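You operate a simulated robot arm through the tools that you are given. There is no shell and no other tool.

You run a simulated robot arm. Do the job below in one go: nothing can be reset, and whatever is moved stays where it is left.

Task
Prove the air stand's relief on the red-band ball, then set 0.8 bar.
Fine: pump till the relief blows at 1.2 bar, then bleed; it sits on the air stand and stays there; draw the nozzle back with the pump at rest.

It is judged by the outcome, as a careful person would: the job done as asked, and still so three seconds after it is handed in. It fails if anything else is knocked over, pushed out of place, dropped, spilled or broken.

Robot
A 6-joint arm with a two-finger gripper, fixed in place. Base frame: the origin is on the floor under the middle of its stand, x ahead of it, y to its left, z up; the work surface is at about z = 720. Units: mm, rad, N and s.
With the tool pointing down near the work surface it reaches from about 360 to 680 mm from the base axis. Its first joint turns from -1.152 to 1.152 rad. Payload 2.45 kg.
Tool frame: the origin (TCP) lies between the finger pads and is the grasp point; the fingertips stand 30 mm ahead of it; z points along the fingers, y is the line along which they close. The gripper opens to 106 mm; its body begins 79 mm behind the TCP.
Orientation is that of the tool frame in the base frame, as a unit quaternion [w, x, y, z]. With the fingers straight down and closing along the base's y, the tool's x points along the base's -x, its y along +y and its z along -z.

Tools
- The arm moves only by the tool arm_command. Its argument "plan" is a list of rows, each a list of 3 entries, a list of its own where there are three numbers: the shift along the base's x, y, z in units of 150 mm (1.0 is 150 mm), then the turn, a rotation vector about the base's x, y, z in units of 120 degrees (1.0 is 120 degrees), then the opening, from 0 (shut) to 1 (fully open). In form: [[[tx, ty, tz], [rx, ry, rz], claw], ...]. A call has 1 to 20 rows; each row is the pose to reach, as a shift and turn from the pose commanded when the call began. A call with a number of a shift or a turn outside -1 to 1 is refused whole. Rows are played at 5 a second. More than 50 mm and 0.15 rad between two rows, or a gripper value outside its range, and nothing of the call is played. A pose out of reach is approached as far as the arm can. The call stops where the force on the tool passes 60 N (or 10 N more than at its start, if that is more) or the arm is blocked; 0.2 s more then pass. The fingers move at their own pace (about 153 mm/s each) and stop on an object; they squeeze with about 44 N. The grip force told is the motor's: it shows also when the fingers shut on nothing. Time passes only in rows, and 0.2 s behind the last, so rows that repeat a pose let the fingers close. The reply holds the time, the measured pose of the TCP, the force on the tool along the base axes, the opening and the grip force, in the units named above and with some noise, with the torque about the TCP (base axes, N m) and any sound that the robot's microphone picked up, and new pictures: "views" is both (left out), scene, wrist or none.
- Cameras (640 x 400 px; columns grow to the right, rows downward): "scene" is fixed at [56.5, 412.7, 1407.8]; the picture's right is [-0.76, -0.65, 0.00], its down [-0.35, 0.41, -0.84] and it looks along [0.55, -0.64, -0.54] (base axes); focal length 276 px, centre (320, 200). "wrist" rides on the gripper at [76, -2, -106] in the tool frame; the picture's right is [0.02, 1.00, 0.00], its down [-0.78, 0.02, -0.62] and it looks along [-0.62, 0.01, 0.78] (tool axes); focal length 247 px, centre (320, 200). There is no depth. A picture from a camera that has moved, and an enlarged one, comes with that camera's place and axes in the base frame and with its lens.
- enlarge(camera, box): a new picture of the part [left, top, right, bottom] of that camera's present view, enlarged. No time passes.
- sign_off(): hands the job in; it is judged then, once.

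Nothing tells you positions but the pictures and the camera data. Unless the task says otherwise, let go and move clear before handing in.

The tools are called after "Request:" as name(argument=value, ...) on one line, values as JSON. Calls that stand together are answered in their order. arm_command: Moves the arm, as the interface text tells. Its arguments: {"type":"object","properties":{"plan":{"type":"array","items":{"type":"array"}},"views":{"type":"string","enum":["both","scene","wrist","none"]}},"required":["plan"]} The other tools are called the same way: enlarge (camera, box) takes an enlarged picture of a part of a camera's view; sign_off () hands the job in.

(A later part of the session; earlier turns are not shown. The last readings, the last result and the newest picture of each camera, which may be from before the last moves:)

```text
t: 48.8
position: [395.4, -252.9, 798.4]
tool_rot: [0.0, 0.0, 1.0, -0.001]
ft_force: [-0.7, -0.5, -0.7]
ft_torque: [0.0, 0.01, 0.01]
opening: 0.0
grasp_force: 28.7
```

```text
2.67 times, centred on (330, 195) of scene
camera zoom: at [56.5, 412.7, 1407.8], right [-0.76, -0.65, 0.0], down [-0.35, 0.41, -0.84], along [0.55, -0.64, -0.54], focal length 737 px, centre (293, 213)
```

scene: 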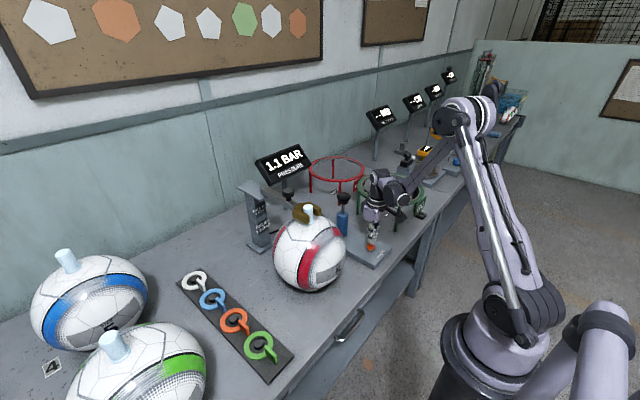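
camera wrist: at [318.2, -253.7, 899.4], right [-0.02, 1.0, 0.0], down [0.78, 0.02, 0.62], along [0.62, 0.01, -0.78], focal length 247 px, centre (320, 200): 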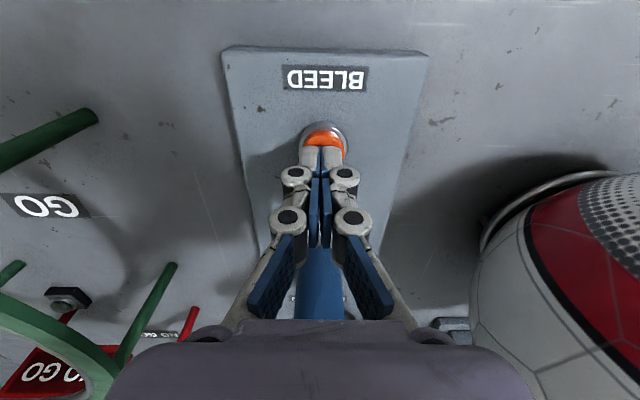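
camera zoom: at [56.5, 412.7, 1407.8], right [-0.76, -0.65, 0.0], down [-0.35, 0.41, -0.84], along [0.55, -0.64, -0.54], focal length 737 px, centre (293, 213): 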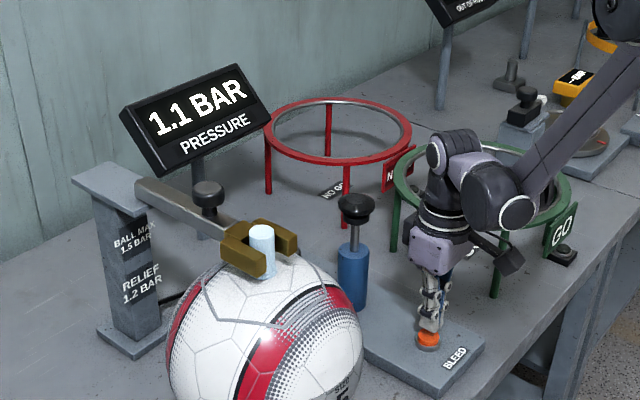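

It holds 1.1 bar. I'll make one more very quick tap on BLEED to get to about 1.0, so that I can then count how much each pump stroke adds.

Request:
arm_command(plan=[[[0, 0, -0.08], [0, 0, 0], 0], [[0, 0, -0.12], [0, 0, 0], 0], [[0, 0, -0.04], [0, 0, 0], 0], [[0, 0, 0], [0, 0, 0], 0], [[0, 0, 0], [0, 0, 0], 0]], views="scene")

Request:
enlarge(camera="scene", box=[250, 120, 410, 270])

```text
t: 50.0
position: [394.7, -251.0, 798.5]
tool_rot: [0.0, 0.001, 1.0, 0.0]
ft_force: [0.3, -0.3, 0.4]
ft_torque: [-0.02, -0.02, 0.01]
opening: 0.0
grasp_force: 28.1
heard: click
```

scene: 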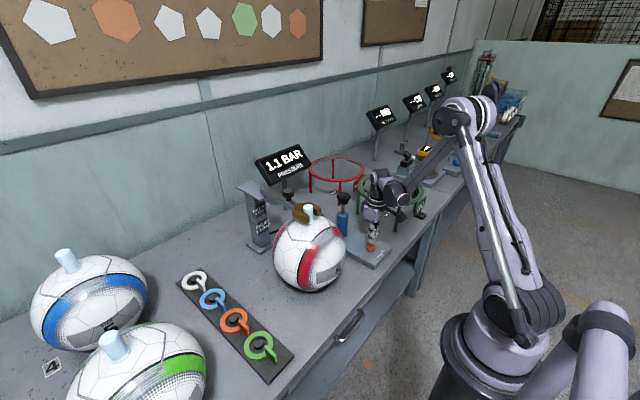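

```text
2.67 times, centred on (330, 195) of scene
camera zoom: at [56.5, 412.7, 1407.8], right [-0.76, -0.65, 0.0], down [-0.35, 0.41, -0.84], along [0.55, -0.64, -0.54], focal length 737 px, centre (293, 213)
```

zoom: 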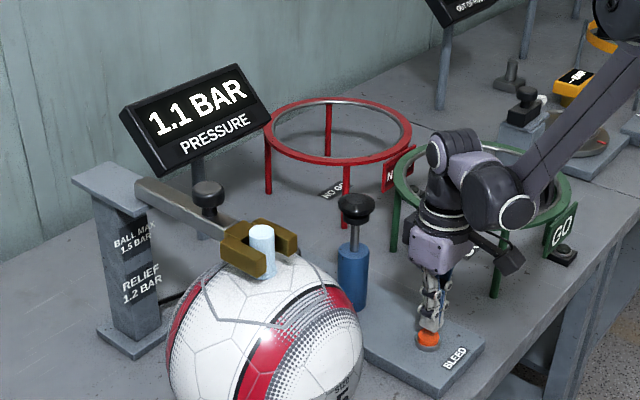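

The tap clicked but the reading stays at 1.1 bar, so each tap bleeds only a little. I'll tap once more to learn the step size.

Request:
arm_command(plan=[[[0, 0, -0.08], [0, 0, 0], 0], [[0, 0, -0.12], [0, 0, 0], 0], [[0, 0, -0.04], [0, 0, 0], 0], [[0, 0, 0], [0, 0, 0], 0], [[0, 0, 0], [0, 0, 0], 0]], views="scene")

Request:
enlarge(camera="scene", box=[250, 120, 410, 270])

```text
t: 51.2
position: [394.3, -252.2, 799.4]
tool_rot: [0.001, 0.0, 1.0, 0.001]
ft_force: [0.4, 0.5, -0.1]
ft_torque: [0.01, 0.02, 0.01]
opening: 0.0
grasp_force: 28.7
heard: click
```

scene: 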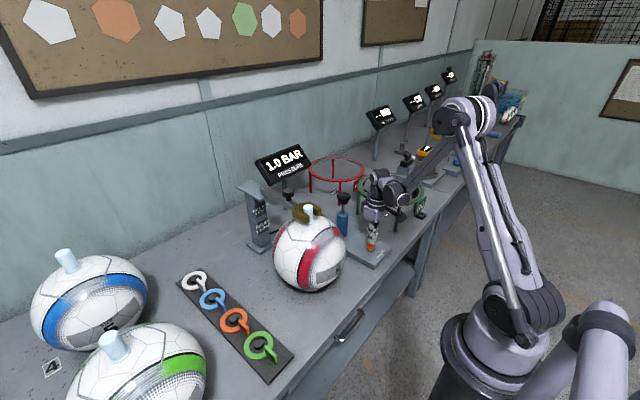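

```text
2.67 times, centred on (330, 195) of scene
camera zoom: at [56.5, 412.7, 1407.8], right [-0.76, -0.65, 0.0], down [-0.35, 0.41, -0.84], along [0.55, -0.64, -0.54], focal length 737 px, centre (293, 213)
```

zoom: 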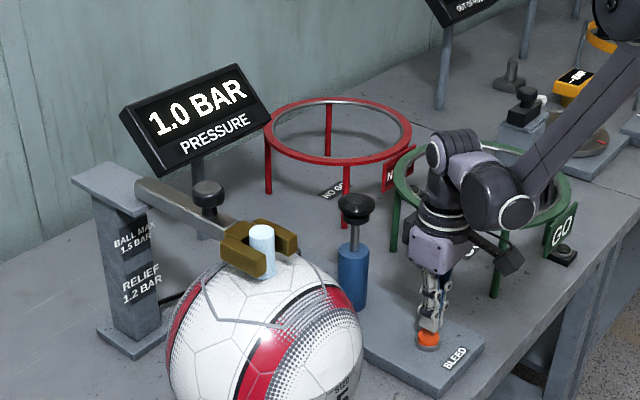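

Three presses took it from 1.2 to 1.0 bar, roughly 0.05 bar per tap. Now back to the pump; this time I'll push the knob from above with closed fingers so it springs fully back between strokes, counting the steps.

Request:
arm_command(plan=[[[0, 0, 0.3], [0, 0, 0], 0], [[0, 0, 0.6], [0, 0, 0], 0], [[0, 0, 0.9], [0, 0, 0], 0], [[0, 0, 1.0], [0, 0, 0], 0]], views="none")

Request:
arm_command(plan=[[[0.1, 0, 0.25], [0, 0, 0], 0], [[0.4, 0, 0.35], [0, 0, 0], 0], [[0.7, 0, 0.35], [0, 0, 0], 0], [[0.83, 0.01, 0.3], [0, 0, 0], 0], [[0.83, 0.01, 0.15], [0, 0, 0], 0], [[0.83, 0.01, 0.1], [0, 0, 0], 0], [[0.83, 0.01, 0.1], [0, 0, 0], 0]], views="both")

Request:
enlarge(camera="wrist", box=[240, 80, 400, 240])

Request:
enlarge(camera="scene", box=[250, 120, 410, 270])

```text
t: 52.2
position: [395.0, -253.0, 949.0]
tool_rot: [0.001, 0.0, 1.0, 0.001]
ft_force: [0.9, -0.9, 0.2]
ft_torque: [-0.01, 0.01, -0.01]
opening: 0.2
grasp_force: 28.9
```

```text
t: 53.8
position: [519.8, -249.5, 962.6]
tool_rot: [0.0, 0.0, 1.0, 0.0]
ft_force: [0.0, 0.5, 0.7]
ft_torque: [0.02, -0.01, 0.01]
opening: 0.0
grasp_force: 28.7
camera wrist: at [442.5, -251.9, 1068.6], right [-0.02, 1.0, 0.0], down [0.78, 0.02, 0.62], along [0.62, 0.01, -0.78], focal length 247 px, centre (320, 200)
```

scene: 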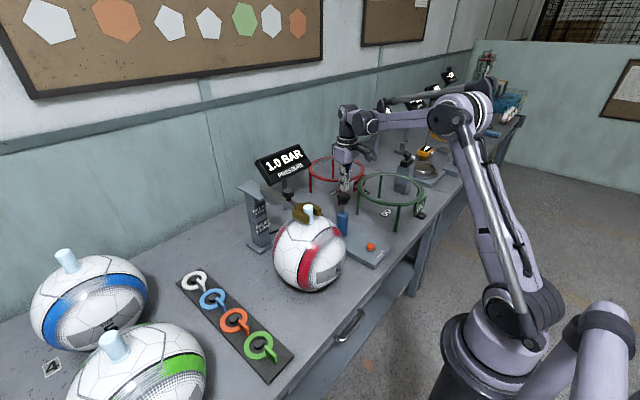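
wrist: 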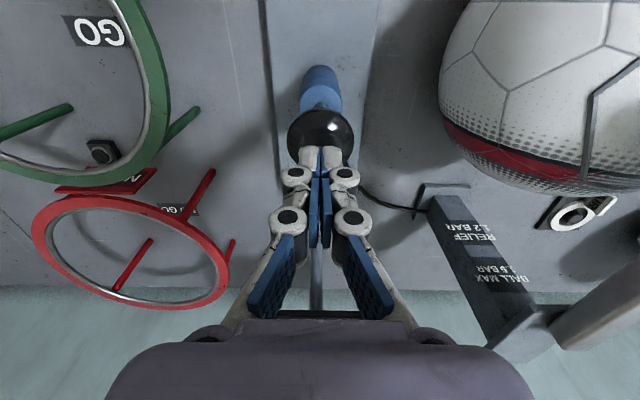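

```text
2.50 times, centred on (320, 160) of wrist
camera zoom: at [442.5, -251.9, 1068.6], right [-0.02, 1.0, 0.0], down [0.78, 0.02, 0.62], along [0.62, 0.01, -0.78], focal length 617 px, centre (320, 300)
```

zoom: 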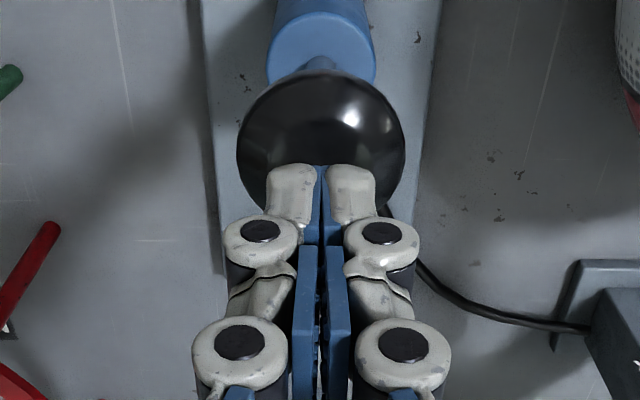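

```text
2.67 times, centred on (330, 195) of scene
camera zoom: at [56.5, 412.7, 1407.8], right [-0.76, -0.65, 0.0], down [-0.35, 0.41, -0.84], along [0.55, -0.64, -0.54], focal length 737 px, centre (293, 213)
```

zoom: 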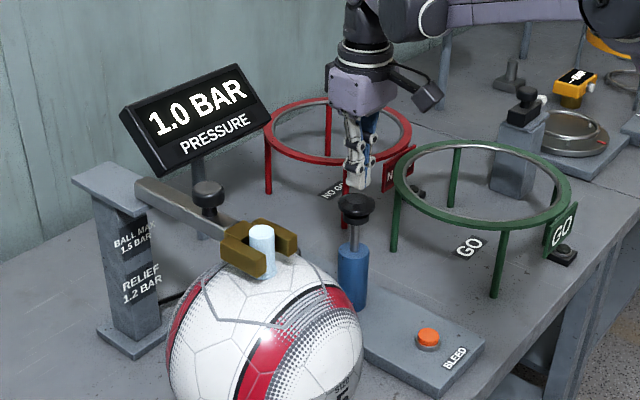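

The tips are right above the knob and the display shows 1.0 bar. One push stroke down and back up.

Request:
arm_command(plan=[[[0, 0, -0.12], [0, 0, 0], 0], [[0, 0, -0.21], [0, 0, 0], 0], [[0, 0, -0.3], [0, 0, 0], 0], [[0, 0, -0.37], [0, 0, 0], 0], [[0, 0, -0.39], [0, 0, 0], 0]], views="scene")

Request:
enlarge(camera="scene", box=[250, 120, 410, 270])

```text
t: 55.0
position: [520.2, -249.5, 905.4]
tool_rot: [0.001, 0.0, 1.0, 0.0]
ft_force: [-0.1, 0.3, 7.4]
ft_torque: [0.0, 0.02, 0.01]
opening: 6.0
grasp_force: 28.6
```

scene: 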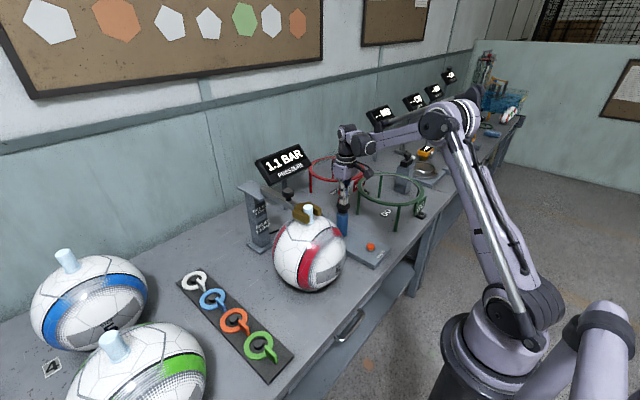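

```text
2.67 times, centred on (330, 195) of scene
camera zoom: at [56.4, 412.7, 1407.8], right [-0.76, -0.65, 0.0], down [-0.35, 0.41, -0.84], along [0.55, -0.64, -0.54], focal length 737 px, centre (293, 213)
```

zoom: 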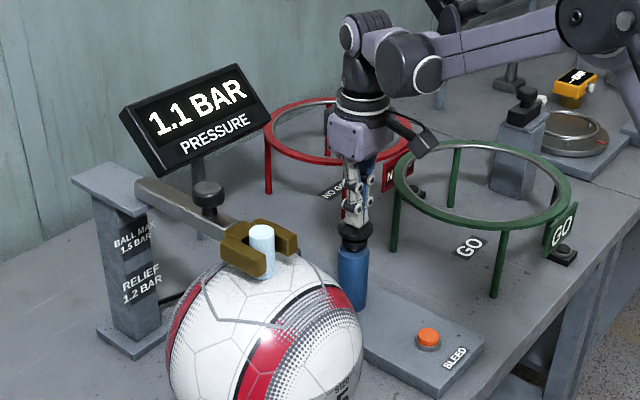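

One stroke raised 1.0 to 1.1 bar. I'll lift clear so the handle returns fully, then make a second stroke.

Request:
arm_command(plan=[[[0, 0, 0.15], [0, 0, 0], 0], [[0, 0, 0.32], [0, 0, 0], 0], [[0, 0, 0.32], [0, 0, 0], 0], [[0, 0, 0.2], [0, 0, 0], 0], [[0, 0, 0.1], [0, 0, 0], 0], [[0, 0, 0.02], [0, 0, 0], 0], [[0, 0, 0], [0, 0, 0], 0]], views="scene")

Request:
enlarge(camera="scene", box=[250, 120, 410, 270])

```text
t: 56.6
position: [519.9, -250.2, 905.4]
tool_rot: [0.001, 0.0, 1.0, 0.0]
ft_force: [-3.4, 1.8, 7.3]
ft_torque: [0.03, 0.15, -0.01]
opening: 5.9
grasp_force: 28.7
```

scene: 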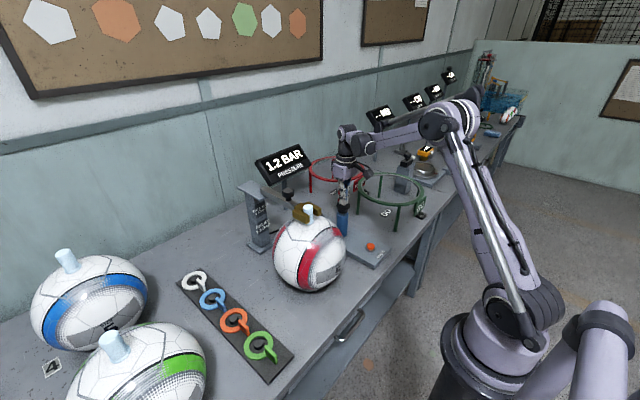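

```text
2.67 times, centred on (330, 195) of scene
camera zoom: at [56.2, 412.8, 1407.8], right [-0.76, -0.65, 0.0], down [-0.35, 0.41, -0.84], along [0.55, -0.64, -0.54], focal length 737 px, centre (293, 213)
```

zoom: 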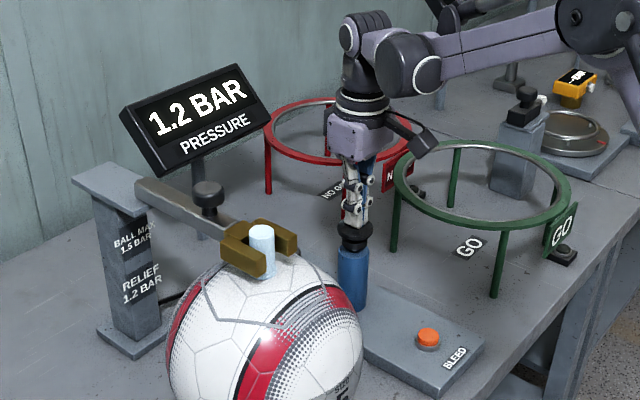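

Second stroke took it to 1.2 bar, so each adds about 0.1. Third stroke now should trip the relief; I'll watch and listen.

Request:
arm_command(plan=[[[0, 0, 0.15], [0, 0, 0], 0], [[0, 0, 0.32], [0, 0, 0], 0], [[0, 0, 0.32], [0, 0, 0], 0], [[0, 0, 0.2], [0, 0, 0], 0], [[0, 0, 0.1], [0, 0, 0], 0], [[0, 0, 0.02], [0, 0, 0], 0], [[0, 0, 0], [0, 0, 0], 0]], views="scene")

Request:
enlarge(camera="scene", box=[250, 120, 410, 270])

```text
t: 58.2
position: [519.7, -249.6, 904.9]
tool_rot: [0.002, -0.002, 1.0, -0.001]
ft_force: [1.3, -0.7, 7.7]
ft_torque: [0.01, 0.02, 0.0]
opening: 5.9
grasp_force: 28.8
```

scene: 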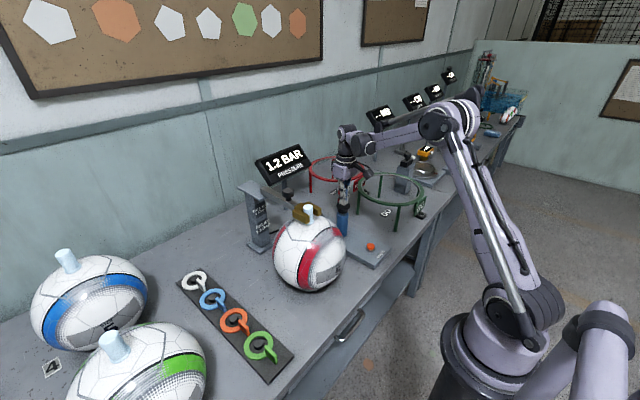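

```text
2.67 times, centred on (330, 195) of scene
camera zoom: at [56.4, 412.7, 1407.8], right [-0.76, -0.65, 0.0], down [-0.35, 0.41, -0.84], along [0.55, -0.64, -0.54], focal length 737 px, centre (293, 213)
```

zoom: 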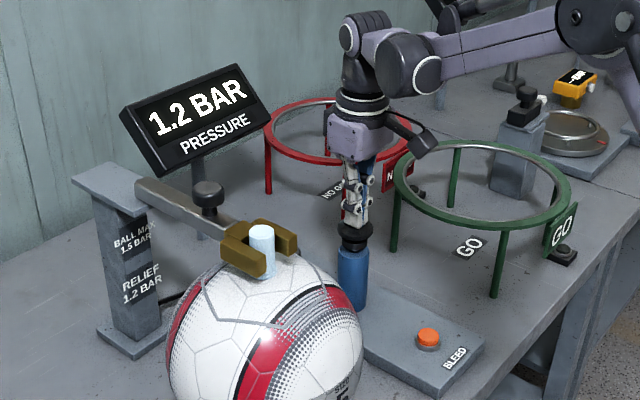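

Still 1.2 bar after the third stroke, where ~1.3 would be expected without relief. One more stroke to confirm that the relief is really venting everything above 1.2.

Request:
arm_command(plan=[[[0, 0, 0.15], [0, 0, 0], 0], [[0, 0, 0.32], [0, 0, 0], 0], [[0, 0, 0.32], [0, 0, 0], 0], [[0, 0, 0.2], [0, 0, 0], 0], [[0, 0, 0.05], [0, 0, 0], 0], [[0, 0, -0.03], [0, 0, 0], 0], [[0, 0, -0.03], [0, 0, 0], 0]], views="scene")

Request:
enlarge(camera="scene", box=[250, 120, 410, 270])

```text
t: 59.8
position: [519.4, -250.5, 902.1]
tool_rot: [0.002, 0.0, 1.0, -0.001]
ft_force: [4.4, -3.7, 29.4]
ft_torque: [-0.08, -0.12, 0.04]
opening: 6.0
grasp_force: 28.2
```

scene: 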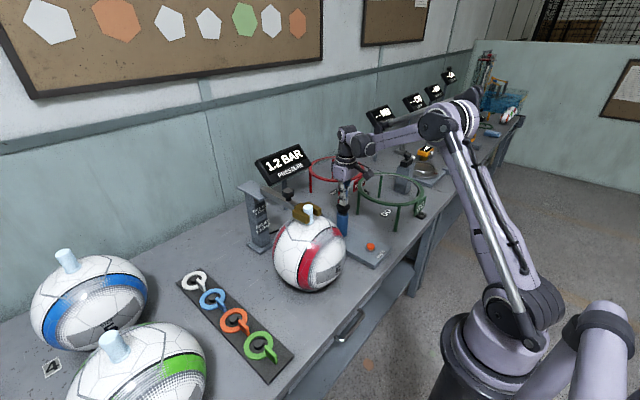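

```text
2.67 times, centred on (330, 195) of scene
camera zoom: at [56.1, 412.8, 1407.8], right [-0.76, -0.65, 0.0], down [-0.35, 0.41, -0.84], along [0.55, -0.64, -0.54], focal length 737 px, centre (293, 213)
```

zoom: 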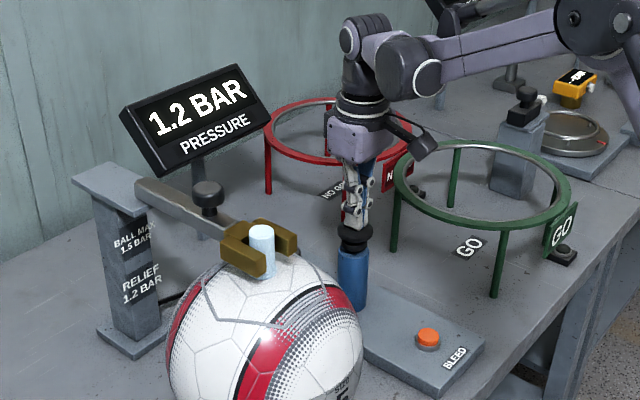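

The reading stays capped at 1.2 bar over many strokes, so the relief is proven. Now I'll let the handle spring back up and go to BLEED to bring it down to 0.8.

Request:
arm_command(plan=[[[0, 0, 0.2], [0, 0, 0], 0], [[0, 0, 0.45], [0, 0, 0], 0], [[0, 0, 0.65], [0, 0, 0], 0], [[-0.3, 0, 0.65], [0, 0, 0], 0], [[-0.6, -0.01, 0.65], [0, 0, 0], 0], [[-0.83, -0.01, 0.55], [0, 0, 0], 0], [[-0.83, -0.01, 0.25], [0, 0, 0], 0], [[-0.83, -0.01, -0.05], [0, 0, 0], 0], [[-0.83, -0.01, -0.35], [0, 0, 0], 0], [[-0.83, -0.01, -0.6], [0, 0, 0], 0], [[-0.83, -0.01, -0.68], [0, 0, 0], 0], [[-0.83, -0.01, -0.68], [0, 0, 0], 0]], views="both")

Request:
enlarge(camera="scene", box=[250, 120, 410, 270])

```text
t: 62.4
position: [393.1, -252.5, 797.8]
tool_rot: [0.001, 0.0, 1.0, 0.0]
ft_force: [0.6, 0.4, 0.0]
ft_torque: [0.02, -0.01, -0.01]
opening: 0.0
grasp_force: 29.1
camera wrist: at [317.6, -254.1, 904.0], right [-0.02, 1.0, 0.0], down [0.78, 0.02, 0.62], along [0.62, 0.01, -0.78], focal length 247 px, centre (320, 200)
```

scene: 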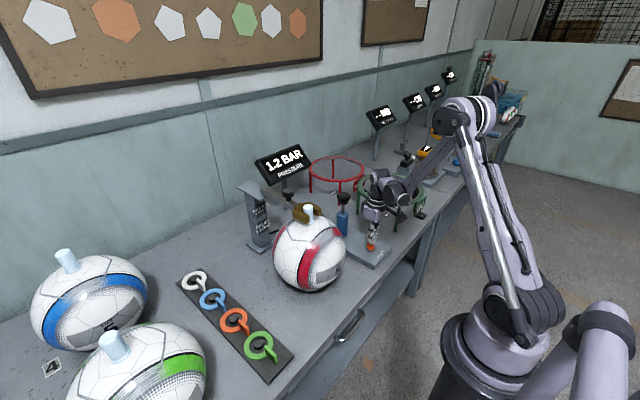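
wrist: 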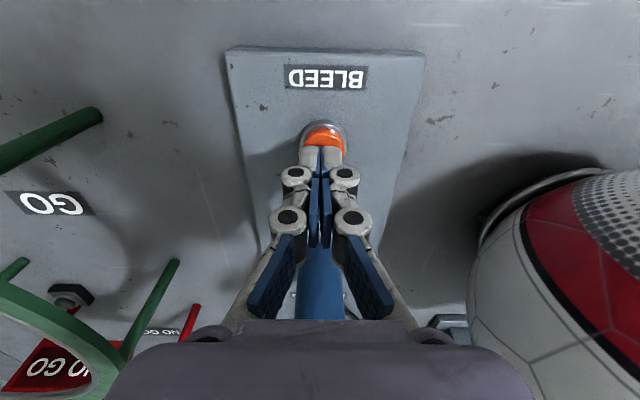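

```text
2.67 times, centred on (330, 195) of scene
camera zoom: at [56.5, 412.7, 1407.8], right [-0.76, -0.65, 0.0], down [-0.35, 0.41, -0.84], along [0.55, -0.64, -0.54], focal length 737 px, centre (293, 213)
```

zoom: 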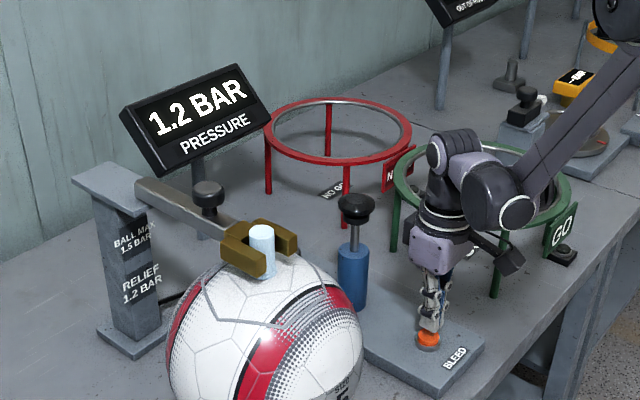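

Pump is at rest and it reads 1.2 bar. I'll tap BLEED with the same short tap and count the steps.

Request:
arm_command(plan=[[[0, 0, -0.08], [0, 0, 0], 0], [[0, 0, -0.12], [0, 0, 0], 0], [[0, 0, -0.04], [0, 0, 0], 0], [[0, 0, 0], [0, 0, 0], 0], [[0, 0, 0], [0, 0, 0], 0]], views="scene")

Request:
enlarge(camera="scene", box=[250, 120, 410, 270])

```text
t: 63.6
position: [395.8, -252.1, 799.0]
tool_rot: [0.0, 0.0, 1.0, 0.0]
ft_force: [-0.3, -0.3, -0.4]
ft_torque: [-0.02, -0.01, 0.03]
opening: 0.1
grasp_force: 28.0
heard: click
```

scene: 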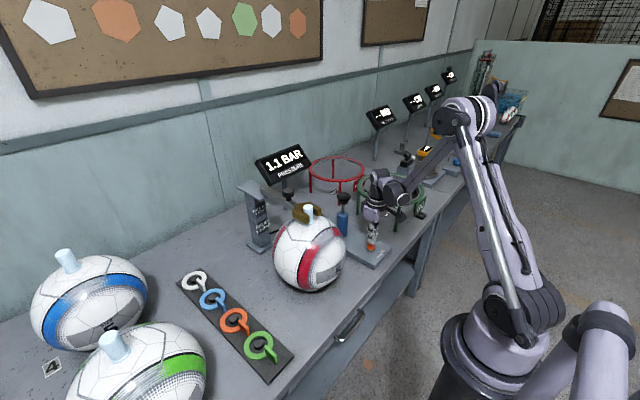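

```text
2.67 times, centred on (330, 195) of scene
camera zoom: at [56.5, 412.7, 1407.8], right [-0.76, -0.65, 0.0], down [-0.35, 0.41, -0.84], along [0.55, -0.64, -0.54], focal length 737 px, centre (293, 213)
```

zoom: 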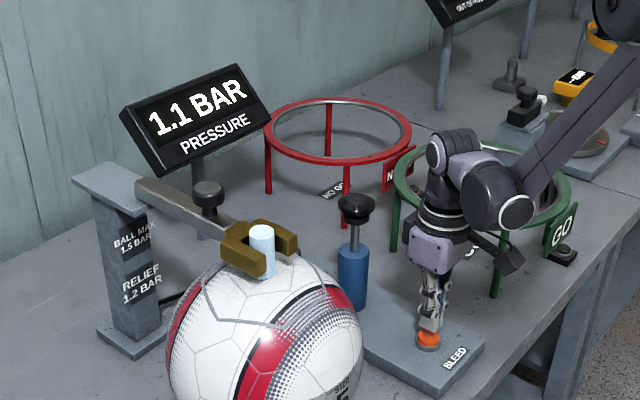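

Request:
arm_command(plan=[[[0, 0, -0.08], [0, 0, 0], 0], [[0, 0, -0.12], [0, 0, 0], 0], [[0, 0, -0.04], [0, 0, 0], 0], [[0, 0, 0], [0, 0, 0], 0], [[0, 0, 0], [0, 0, 0], 0]], views="scene")

Request:
enlarge(camera="scene", box=[250, 140, 320, 190])

```text
t: 64.8
position: [394.0, -250.8, 800.0]
tool_rot: [0.0, -0.001, 1.0, 0.0]
ft_force: [-1.0, 1.1, -0.2]
ft_torque: [0.01, -0.01, 0.0]
opening: 0.1
grasp_force: 28.8
heard: click
```

scene: 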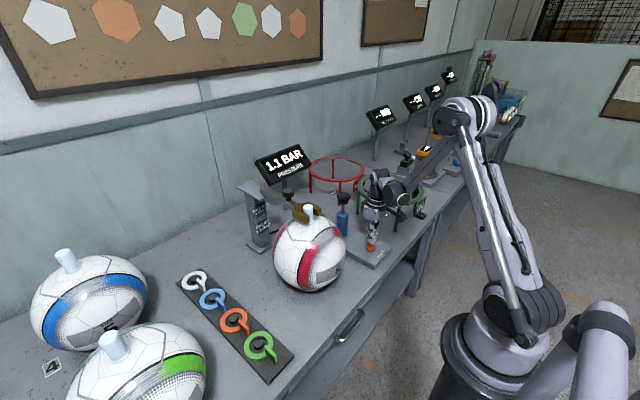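

```text
8.00 times, centred on (285, 165) of scene
camera zoom: at [56.5, 412.7, 1407.8], right [-0.76, -0.65, 0.0], down [-0.35, 0.41, -0.84], along [0.55, -0.64, -0.54], focal length 2210 px, centre (600, 480)
```

zoom: 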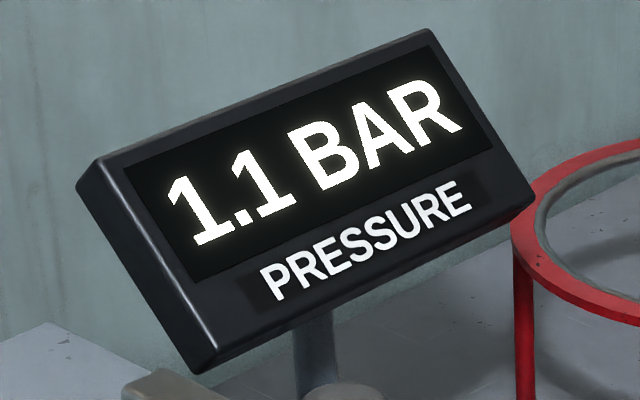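

Two taps give 1.1 bar. Continuing with the same taps.

Request:
arm_command(plan=[[[0, 0, -0.08], [0, 0, 0], 0], [[0, 0, -0.12], [0, 0, 0], 0], [[0, 0, -0.04], [0, 0, 0], 0], [[0, 0, 0], [0, 0, 0], 0], [[0, 0, 0], [0, 0, 0], 0]], views="none")

Request:
enlarge(camera="scene", box=[250, 140, 320, 190])

Request:
arm_command(plan=[[[0, 0, -0.08], [0, 0, 0], 0], [[0, 0, -0.12], [0, 0, 0], 0], [[0, 0, -0.04], [0, 0, 0], 0], [[0, 0, 0], [0, 0, 0], 0], [[0, 0, 0], [0, 0, 0], 0]], views="none")

Request:
enlarge(camera="scene", box=[250, 140, 320, 190])

```text
t: 66.0
position: [394.6, -250.9, 798.1]
tool_rot: [0.001, 0.0, 1.0, 0.0]
ft_force: [0.8, 0.1, -0.3]
ft_torque: [-0.02, -0.01, -0.02]
opening: 0.0
grasp_force: 28.6
heard: click
```

```text
8.00 times, centred on (285, 165) of scene
camera zoom: at [56.5, 412.7, 1407.8], right [-0.76, -0.65, 0.0], down [-0.35, 0.41, -0.84], along [0.55, -0.64, -0.54], focal length 2210 px, centre (600, 480)
```

zoom: 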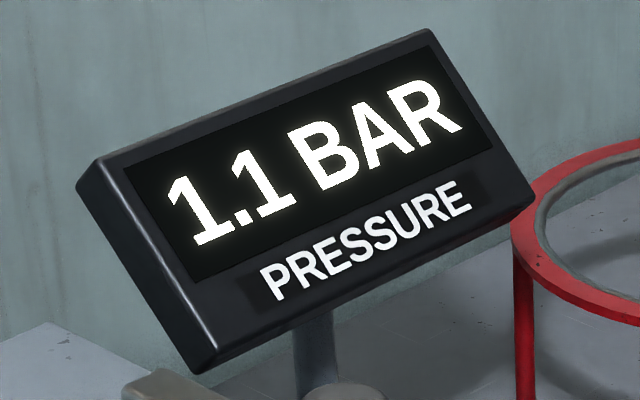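

```text
t: 67.2
position: [395.1, -252.3, 798.9]
tool_rot: [0.0, 0.001, 1.0, 0.0]
ft_force: [-0.2, -0.7, -0.4]
ft_torque: [0.02, -0.01, -0.04]
opening: 0.2
grasp_force: 28.6
heard: click
```

```text
8.00 times, centred on (285, 165) of scene
camera zoom: at [56.5, 412.7, 1407.8], right [-0.76, -0.65, 0.0], down [-0.35, 0.41, -0.84], along [0.55, -0.64, -0.54], focal length 2210 px, centre (600, 480)
```

zoom: 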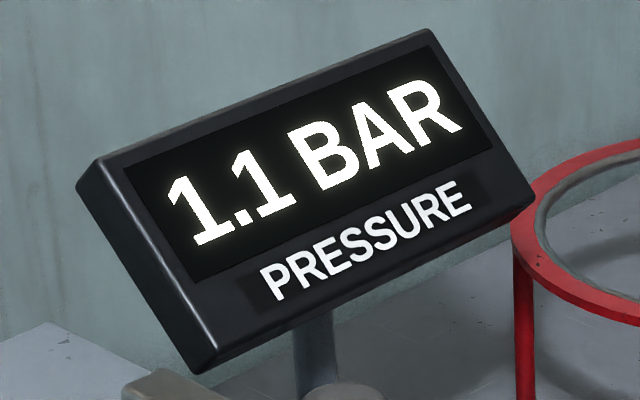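

Steps are about 0.03 bar each. I'll keep tapping and note each change of the reading.

Request:
arm_command(plan=[[[0, 0, -0.08], [0, 0, 0], 0], [[0, 0, -0.12], [0, 0, 0], 0], [[0, 0, -0.04], [0, 0, 0], 0], [[0, 0, 0], [0, 0, 0], 0], [[0, 0, 0], [0, 0, 0], 0]], views="none")

Request:
enlarge(camera="scene", box=[250, 140, 320, 190])

Request:
arm_command(plan=[[[0, 0, -0.08], [0, 0, 0], 0], [[0, 0, -0.12], [0, 0, 0], 0], [[0, 0, -0.04], [0, 0, 0], 0], [[0, 0, 0], [0, 0, 0], 0], [[0, 0, 0], [0, 0, 0], 0]], views="none")

Request:
enlarge(camera="scene", box=[250, 140, 320, 190])

```text
t: 68.4
position: [396.2, -251.1, 800.3]
tool_rot: [0.001, 0.0, 1.0, 0.0]
ft_force: [-0.4, -0.1, -0.5]
ft_torque: [0.0, 0.01, 0.0]
opening: 0.0
grasp_force: 28.7
heard: click
```

```text
8.00 times, centred on (285, 165) of scene
camera zoom: at [56.5, 412.7, 1407.8], right [-0.76, -0.65, 0.0], down [-0.35, 0.41, -0.84], along [0.55, -0.64, -0.54], focal length 2210 px, centre (600, 480)
```

zoom: 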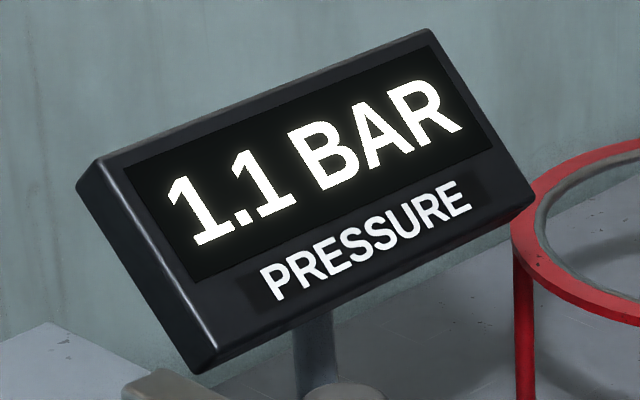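

```text
t: 69.6
position: [394.3, -252.5, 797.7]
tool_rot: [0.001, 0.0, 1.0, 0.0]
ft_force: [0.3, -0.2, 0.6]
ft_torque: [0.01, 0.0, -0.01]
opening: 0.1
grasp_force: 28.5
heard: click
```

```text
8.00 times, centred on (285, 165) of scene
camera zoom: at [56.5, 412.7, 1407.8], right [-0.76, -0.65, 0.0], down [-0.35, 0.41, -0.84], along [0.55, -0.64, -0.54], focal length 2210 px, centre (600, 480)
```

zoom: 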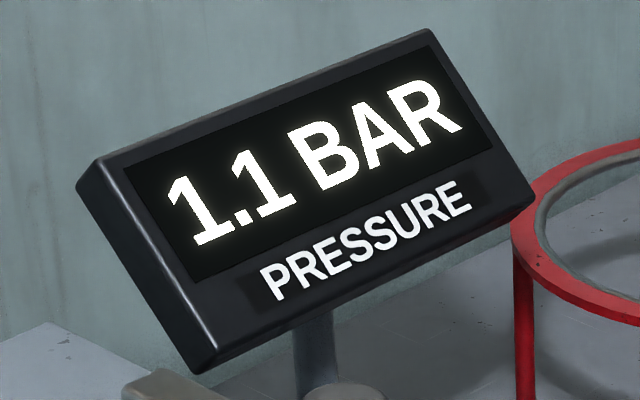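

Six short taps still leave 1.1, so each is under 0.02 bar and the bleed is time-based. I'll hold the button 0.2 s longer per press.

Request:
arm_command(plan=[[[0, 0, -0.08], [0, 0, 0], 0], [[0, 0, -0.12], [0, 0, 0], 0], [[0, 0, -0.12], [0, 0, 0], 0], [[0, 0, -0.04], [0, 0, 0], 0], [[0, 0, 0], [0, 0, 0], 0], [[0, 0, 0], [0, 0, 0], 0]], views="scene")

Request:
enlarge(camera="scene", box=[250, 140, 320, 190])

```text
t: 71.0
position: [393.9, -252.0, 798.3]
tool_rot: [0.001, 0.0, 1.0, -0.001]
ft_force: [-0.9, 0.2, 0.2]
ft_torque: [-0.03, -0.02, -0.05]
opening: 0.0
grasp_force: 29.0
heard: click
```

scene: 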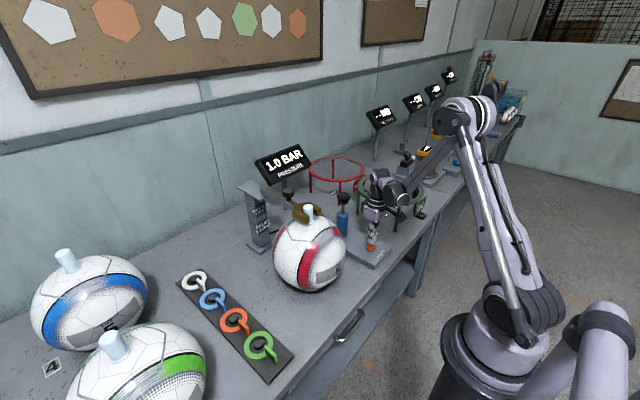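

```text
8.00 times, centred on (285, 165) of scene
camera zoom: at [56.5, 412.7, 1407.8], right [-0.76, -0.65, 0.0], down [-0.35, 0.41, -0.84], along [0.55, -0.64, -0.54], focal length 2210 px, centre (600, 480)
```

zoom: 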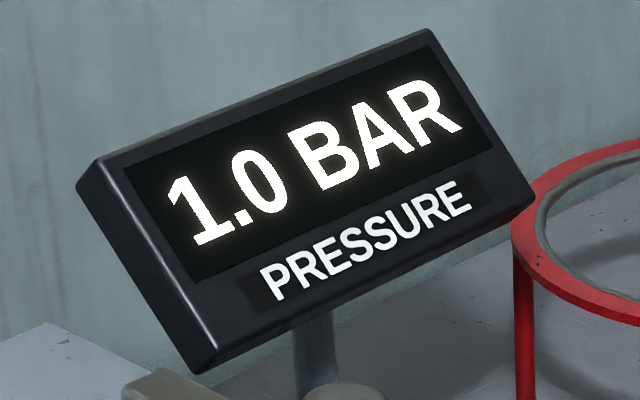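

Now 1.0 bar. Same medium press again, checking after each.

Request:
arm_command(plan=[[[0, 0, -0.08], [0, 0, 0], 0], [[0, 0, -0.12], [0, 0, 0], 0], [[0, 0, -0.12], [0, 0, 0], 0], [[0, 0, -0.04], [0, 0, 0], 0], [[0, 0, 0], [0, 0, 0], 0], [[0, 0, 0], [0, 0, 0], 0]], views="none")

Request:
enlarge(camera="scene", box=[250, 140, 320, 190])

Request:
arm_command(plan=[[[0, 0, -0.08], [0, 0, 0], 0], [[0, 0, -0.12], [0, 0, 0], 0], [[0, 0, -0.12], [0, 0, 0], 0], [[0, 0, -0.04], [0, 0, 0], 0], [[0, 0, 0], [0, 0, 0], 0], [[0, 0, 0], [0, 0, 0], 0]], views="none")

Request:
enlarge(camera="scene", box=[250, 140, 320, 190])

```text
t: 72.4
position: [394.5, -251.9, 798.9]
tool_rot: [0.0, 0.0, 1.0, 0.0]
ft_force: [0.5, -0.1, 0.7]
ft_torque: [0.02, 0.0, -0.01]
opening: 0.0
grasp_force: 28.3
heard: click
```

```text
8.00 times, centred on (285, 165) of scene
camera zoom: at [56.5, 412.7, 1407.8], right [-0.76, -0.65, 0.0], down [-0.35, 0.41, -0.84], along [0.55, -0.64, -0.54], focal length 2210 px, centre (600, 480)
```

zoom: 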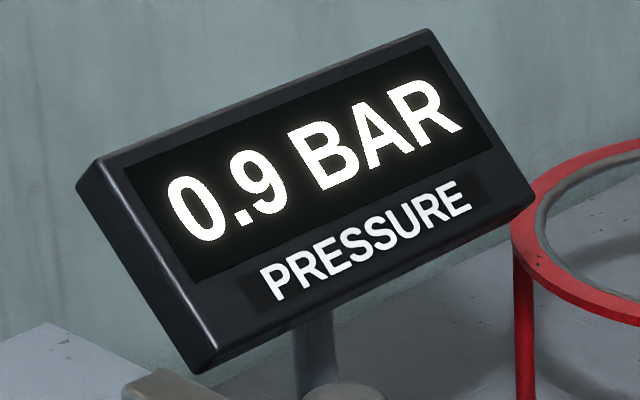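

```text
t: 73.8
position: [395.0, -251.6, 798.7]
tool_rot: [0.002, 0.0, 1.0, 0.0]
ft_force: [-0.5, 0.0, -0.4]
ft_torque: [0.0, -0.01, -0.04]
opening: 0.0
grasp_force: 28.1
heard: click
```

```text
8.00 times, centred on (285, 165) of scene
camera zoom: at [56.5, 412.7, 1407.8], right [-0.76, -0.65, 0.0], down [-0.35, 0.41, -0.84], along [0.55, -0.64, -0.54], focal length 2210 px, centre (600, 480)
```

zoom: 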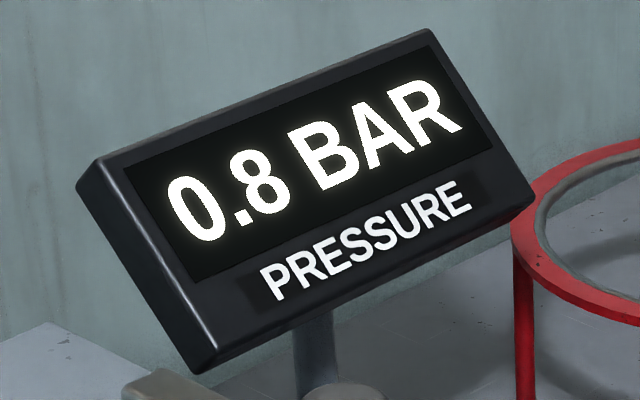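

It reads 0.8 bar, most likely in the upper half of that band given the step sizes (about 0.82). One short tap should centre it; then I'll check it holds.

Request:
arm_command(plan=[[[0, 0, -0.08], [0, 0, 0], 0], [[0, 0, -0.12], [0, 0, 0], 0], [[0, 0, -0.04], [0, 0, 0], 0], [[0, 0, 0], [0, 0, 0], 0], [[0, 0, 0], [0, 0, 0], 0]], views="scene")

Request:
enlarge(camera="scene", box=[250, 120, 410, 270])

```text
t: 75.0
position: [395.2, -251.4, 798.8]
tool_rot: [0.001, 0.001, 1.0, 0.0]
ft_force: [0.5, 0.3, -0.4]
ft_torque: [0.02, 0.02, 0.02]
opening: 0.1
grasp_force: 29.2
heard: click
```

scene: 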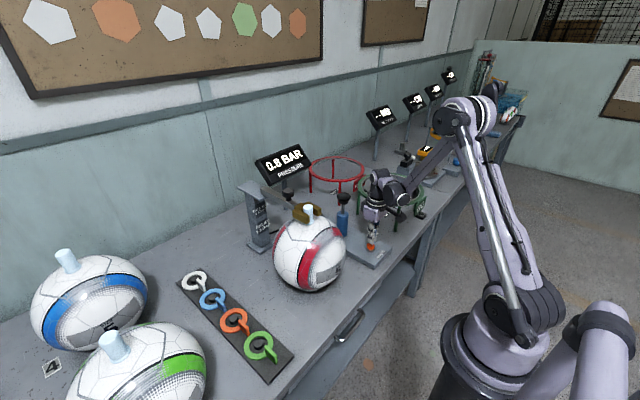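

```text
2.67 times, centred on (330, 195) of scene
camera zoom: at [56.5, 412.7, 1407.8], right [-0.76, -0.65, 0.0], down [-0.35, 0.41, -0.84], along [0.55, -0.64, -0.54], focal length 737 px, centre (293, 213)
```

zoom: 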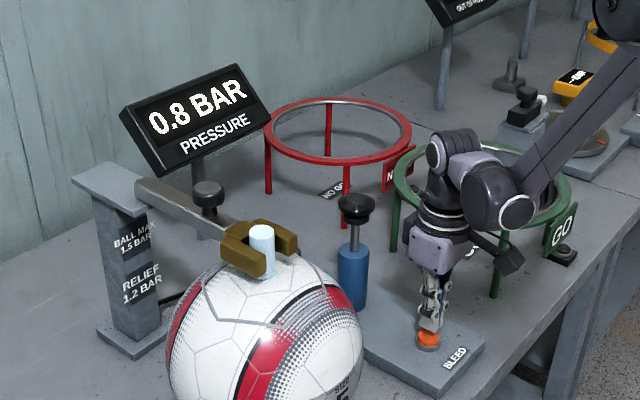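

It reads a steady 0.8 bar. But I never heard the relief itself, and the 0.1-bar display only shows it stayed between 1.15 and 1.25. So before finishing I want solid evidence that it really blew. I'll measure the gain per stroke from this lower pressure.

Request:
arm_command(plan=[[[0, 0, 0.3], [0, 0, 0], 0], [[0, 0, 0.6], [0, 0, 0], 0], [[0, 0, 0.9], [0, 0, 0], 0], [[0, 0, 1.0], [0, 0, 0], 0]], views="none")

Request:
arm_command(plan=[[[0.1, 0, 0.25], [0, 0, 0], 0], [[0.4, 0, 0.35], [0, 0, 0], 0], [[0.7, 0, 0.35], [0, 0, 0], 0], [[0.83, 0.01, 0.3], [0, 0, 0], 0], [[0.83, 0.01, 0.15], [0, 0, 0], 0], [[0.83, 0.01, 0.03], [0, 0, 0], 0], [[0.83, 0.01, 0.03], [0, 0, 0], 0]], views="both")

Request:
enlarge(camera="scene", box=[250, 120, 410, 270])

```text
t: 76.0
position: [395.3, -250.9, 949.7]
tool_rot: [0.001, 0.0, 1.0, 0.0]
ft_force: [0.1, 0.3, 0.1]
ft_torque: [-0.01, 0.0, -0.02]
opening: 0.0
grasp_force: 28.9
```

```text
t: 77.6
position: [521.5, -251.5, 952.3]
tool_rot: [0.002, 0.0, 1.0, -0.001]
ft_force: [-0.4, 0.2, -0.1]
ft_torque: [0.0, 0.01, -0.01]
opening: 0.0
grasp_force: 28.4
camera wrist: at [443.0, -252.4, 1058.7], right [-0.02, 1.0, 0.0], down [0.78, 0.02, 0.62], along [0.62, 0.01, -0.78], focal length 247 px, centre (320, 200)
```

scene: 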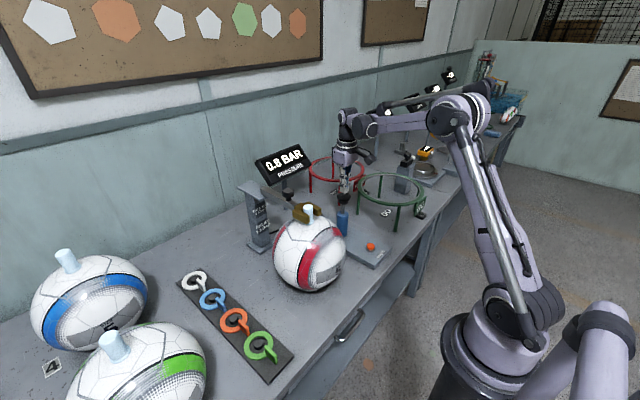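
wrist: 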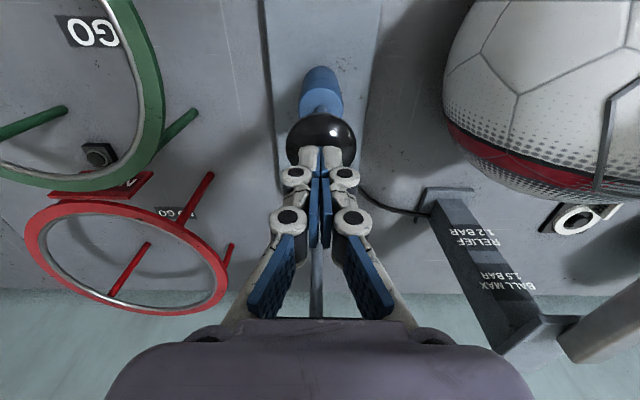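

```text
2.67 times, centred on (330, 195) of scene
camera zoom: at [56.5, 412.7, 1407.8], right [-0.76, -0.65, 0.0], down [-0.35, 0.41, -0.84], along [0.55, -0.64, -0.54], focal length 737 px, centre (293, 213)
```

zoom: 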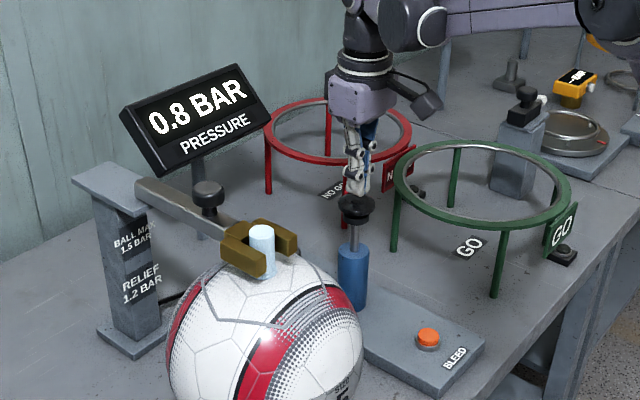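

Request:
arm_command(plan=[[[0, 0, -0.1], [0, 0, 0], 0], [[0, 0, -0.22], [0, 0, 0], 0], [[0, 0, -0.33], [0, 0, 0], 0], [[0, 0, -0.34], [0, 0, 0], 0], [[0, 0, -0.15], [0, 0, 0], 0], [[0, 0, 0], [0, 0, 0], 0], [[0, 0, 0], [0, 0, 0], 0]], views="none")

Request:
enlarge(camera="scene", box=[250, 120, 410, 270])

```text
t: 79.2
position: [517.8, -249.8, 953.2]
tool_rot: [0.001, -0.001, 1.0, -0.001]
ft_force: [0.3, -0.3, 0.7]
ft_torque: [0.01, -0.03, -0.03]
opening: 0.0
grasp_force: 28.5
```

```text
2.67 times, centred on (330, 195) of scene
camera zoom: at [56.5, 412.7, 1407.8], right [-0.76, -0.65, 0.0], down [-0.35, 0.41, -0.84], along [0.55, -0.64, -0.54], focal length 737 px, centre (293, 213)
```

zoom: 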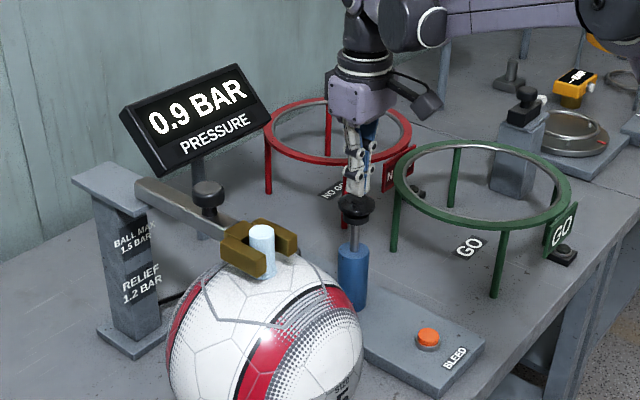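

First stroke: 0.8 → 0.9. Counting on, one stroke at a time.

Request:
arm_command(plan=[[[0, 0, -0.1], [0, 0, 0], 0], [[0, 0, -0.22], [0, 0, 0], 0], [[0, 0, -0.33], [0, 0, 0], 0], [[0, 0, -0.34], [0, 0, 0], 0], [[0, 0, -0.15], [0, 0, 0], 0], [[0, 0, 0], [0, 0, 0], 0], [[0, 0, 0], [0, 0, 0], 0]], views="none")

Request:
enlarge(camera="scene", box=[250, 140, 320, 190])

Request:
arm_command(plan=[[[0, 0, -0.1], [0, 0, 0], 0], [[0, 0, -0.22], [0, 0, 0], 0], [[0, 0, -0.33], [0, 0, 0], 0], [[0, 0, -0.34], [0, 0, 0], 0], [[0, 0, -0.15], [0, 0, 0], 0], [[0, 0, 0], [0, 0, 0], 0], [[0, 0, 0], [0, 0, 0], 0]], views="none")

Request:
enlarge(camera="scene", box=[250, 140, 320, 190])

```text
t: 80.8
position: [519.3, -252.0, 952.7]
tool_rot: [0.0, 0.0, 1.0, 0.0]
ft_force: [-0.8, -0.3, 0.4]
ft_torque: [0.01, -0.02, 0.02]
opening: 0.3
grasp_force: 28.6
```

```text
8.00 times, centred on (285, 165) of scene
camera zoom: at [56.5, 412.7, 1407.8], right [-0.76, -0.65, 0.0], down [-0.35, 0.41, -0.84], along [0.55, -0.64, -0.54], focal length 2210 px, centre (600, 480)
```

zoom: 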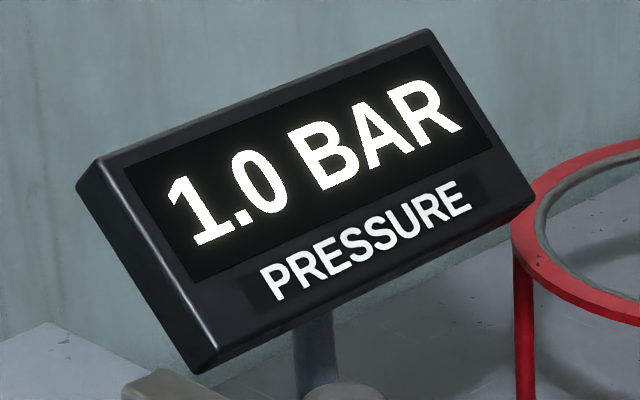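

```text
t: 82.4
position: [518.0, -250.2, 952.7]
tool_rot: [0.001, 0.0, 1.0, 0.0]
ft_force: [-0.2, 0.7, -0.4]
ft_torque: [0.01, 0.01, 0.05]
opening: 0.1
grasp_force: 28.7
```

```text
8.00 times, centred on (285, 165) of scene
camera zoom: at [56.5, 412.7, 1407.8], right [-0.76, -0.65, 0.0], down [-0.35, 0.41, -0.84], along [0.55, -0.64, -0.54], focal length 2210 px, centre (600, 480)
```

zoom: 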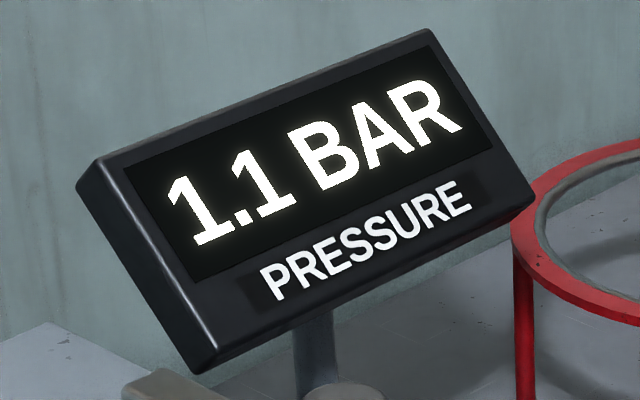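

The gain is a steady ~0.1 bar per stroke, so beyond 1.2 it could only stay capped by the relief venting. I'll repeat the last strokes to 1.2 and beyond, looking at the bottom of each stroke.

Request:
arm_command(plan=[[[0, 0, -0.1], [0, 0, 0], 0], [[0, 0, -0.22], [0, 0, 0], 0], [[0, 0, -0.33], [0, 0, 0], 0], [[0, 0, -0.34], [0, 0, 0], 0]], views="none")

Request:
enlarge(camera="scene", box=[250, 140, 320, 190])

Request:
arm_command(plan=[[[0, 0, 0.19], [0, 0, 0], 0], [[0, 0, 0.34], [0, 0, 0], 0], [[0, 0, 0.34], [0, 0, 0], 0], [[0, 0, 0.24], [0, 0, 0], 0], [[0, 0, 0.12], [0, 0, 0], 0], [[0, 0, 0.01], [0, 0, 0], 0], [[0, 0, 0], [0, 0, 0], 0]], views="none")

Request:
enlarge(camera="scene", box=[250, 120, 410, 270])

```text
t: 83.4
position: [520.1, -249.5, 902.4]
tool_rot: [0.001, 0.001, 1.0, -0.001]
ft_force: [-1.5, -0.6, 14.0]
ft_torque: [-0.03, 0.07, 0.04]
opening: 6.0
grasp_force: 28.9
```

```text
8.00 times, centred on (285, 165) of scene
camera zoom: at [56.2, 412.8, 1407.8], right [-0.76, -0.65, 0.0], down [-0.35, 0.41, -0.84], along [0.55, -0.64, -0.54], focal length 2210 px, centre (600, 480)
```

zoom: 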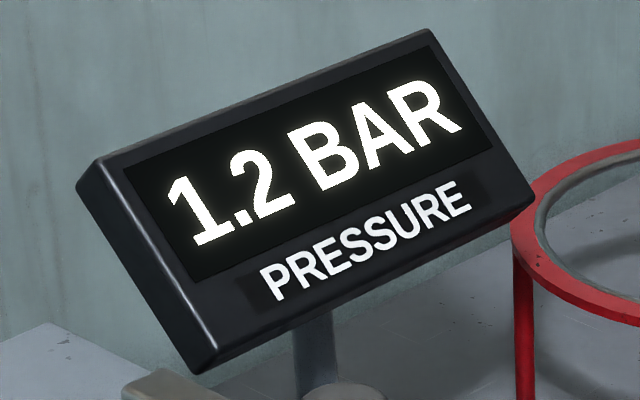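

```text
t: 85.0
position: [520.3, -250.1, 902.6]
tool_rot: [0.001, 0.0, 1.0, 0.001]
ft_force: [2.6, -2.6, 13.0]
ft_torque: [-0.07, -0.05, -0.01]
opening: 6.1
grasp_force: 28.4
```

```text
2.67 times, centred on (330, 195) of scene
camera zoom: at [56.3, 412.7, 1407.8], right [-0.76, -0.65, 0.0], down [-0.35, 0.41, -0.84], along [0.55, -0.64, -0.54], focal length 737 px, centre (293, 213)
```

zoom: 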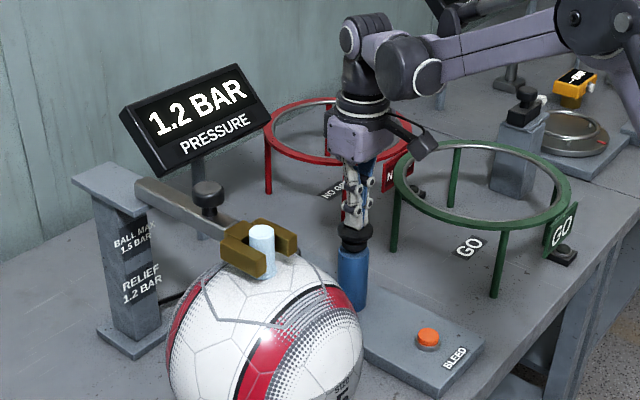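

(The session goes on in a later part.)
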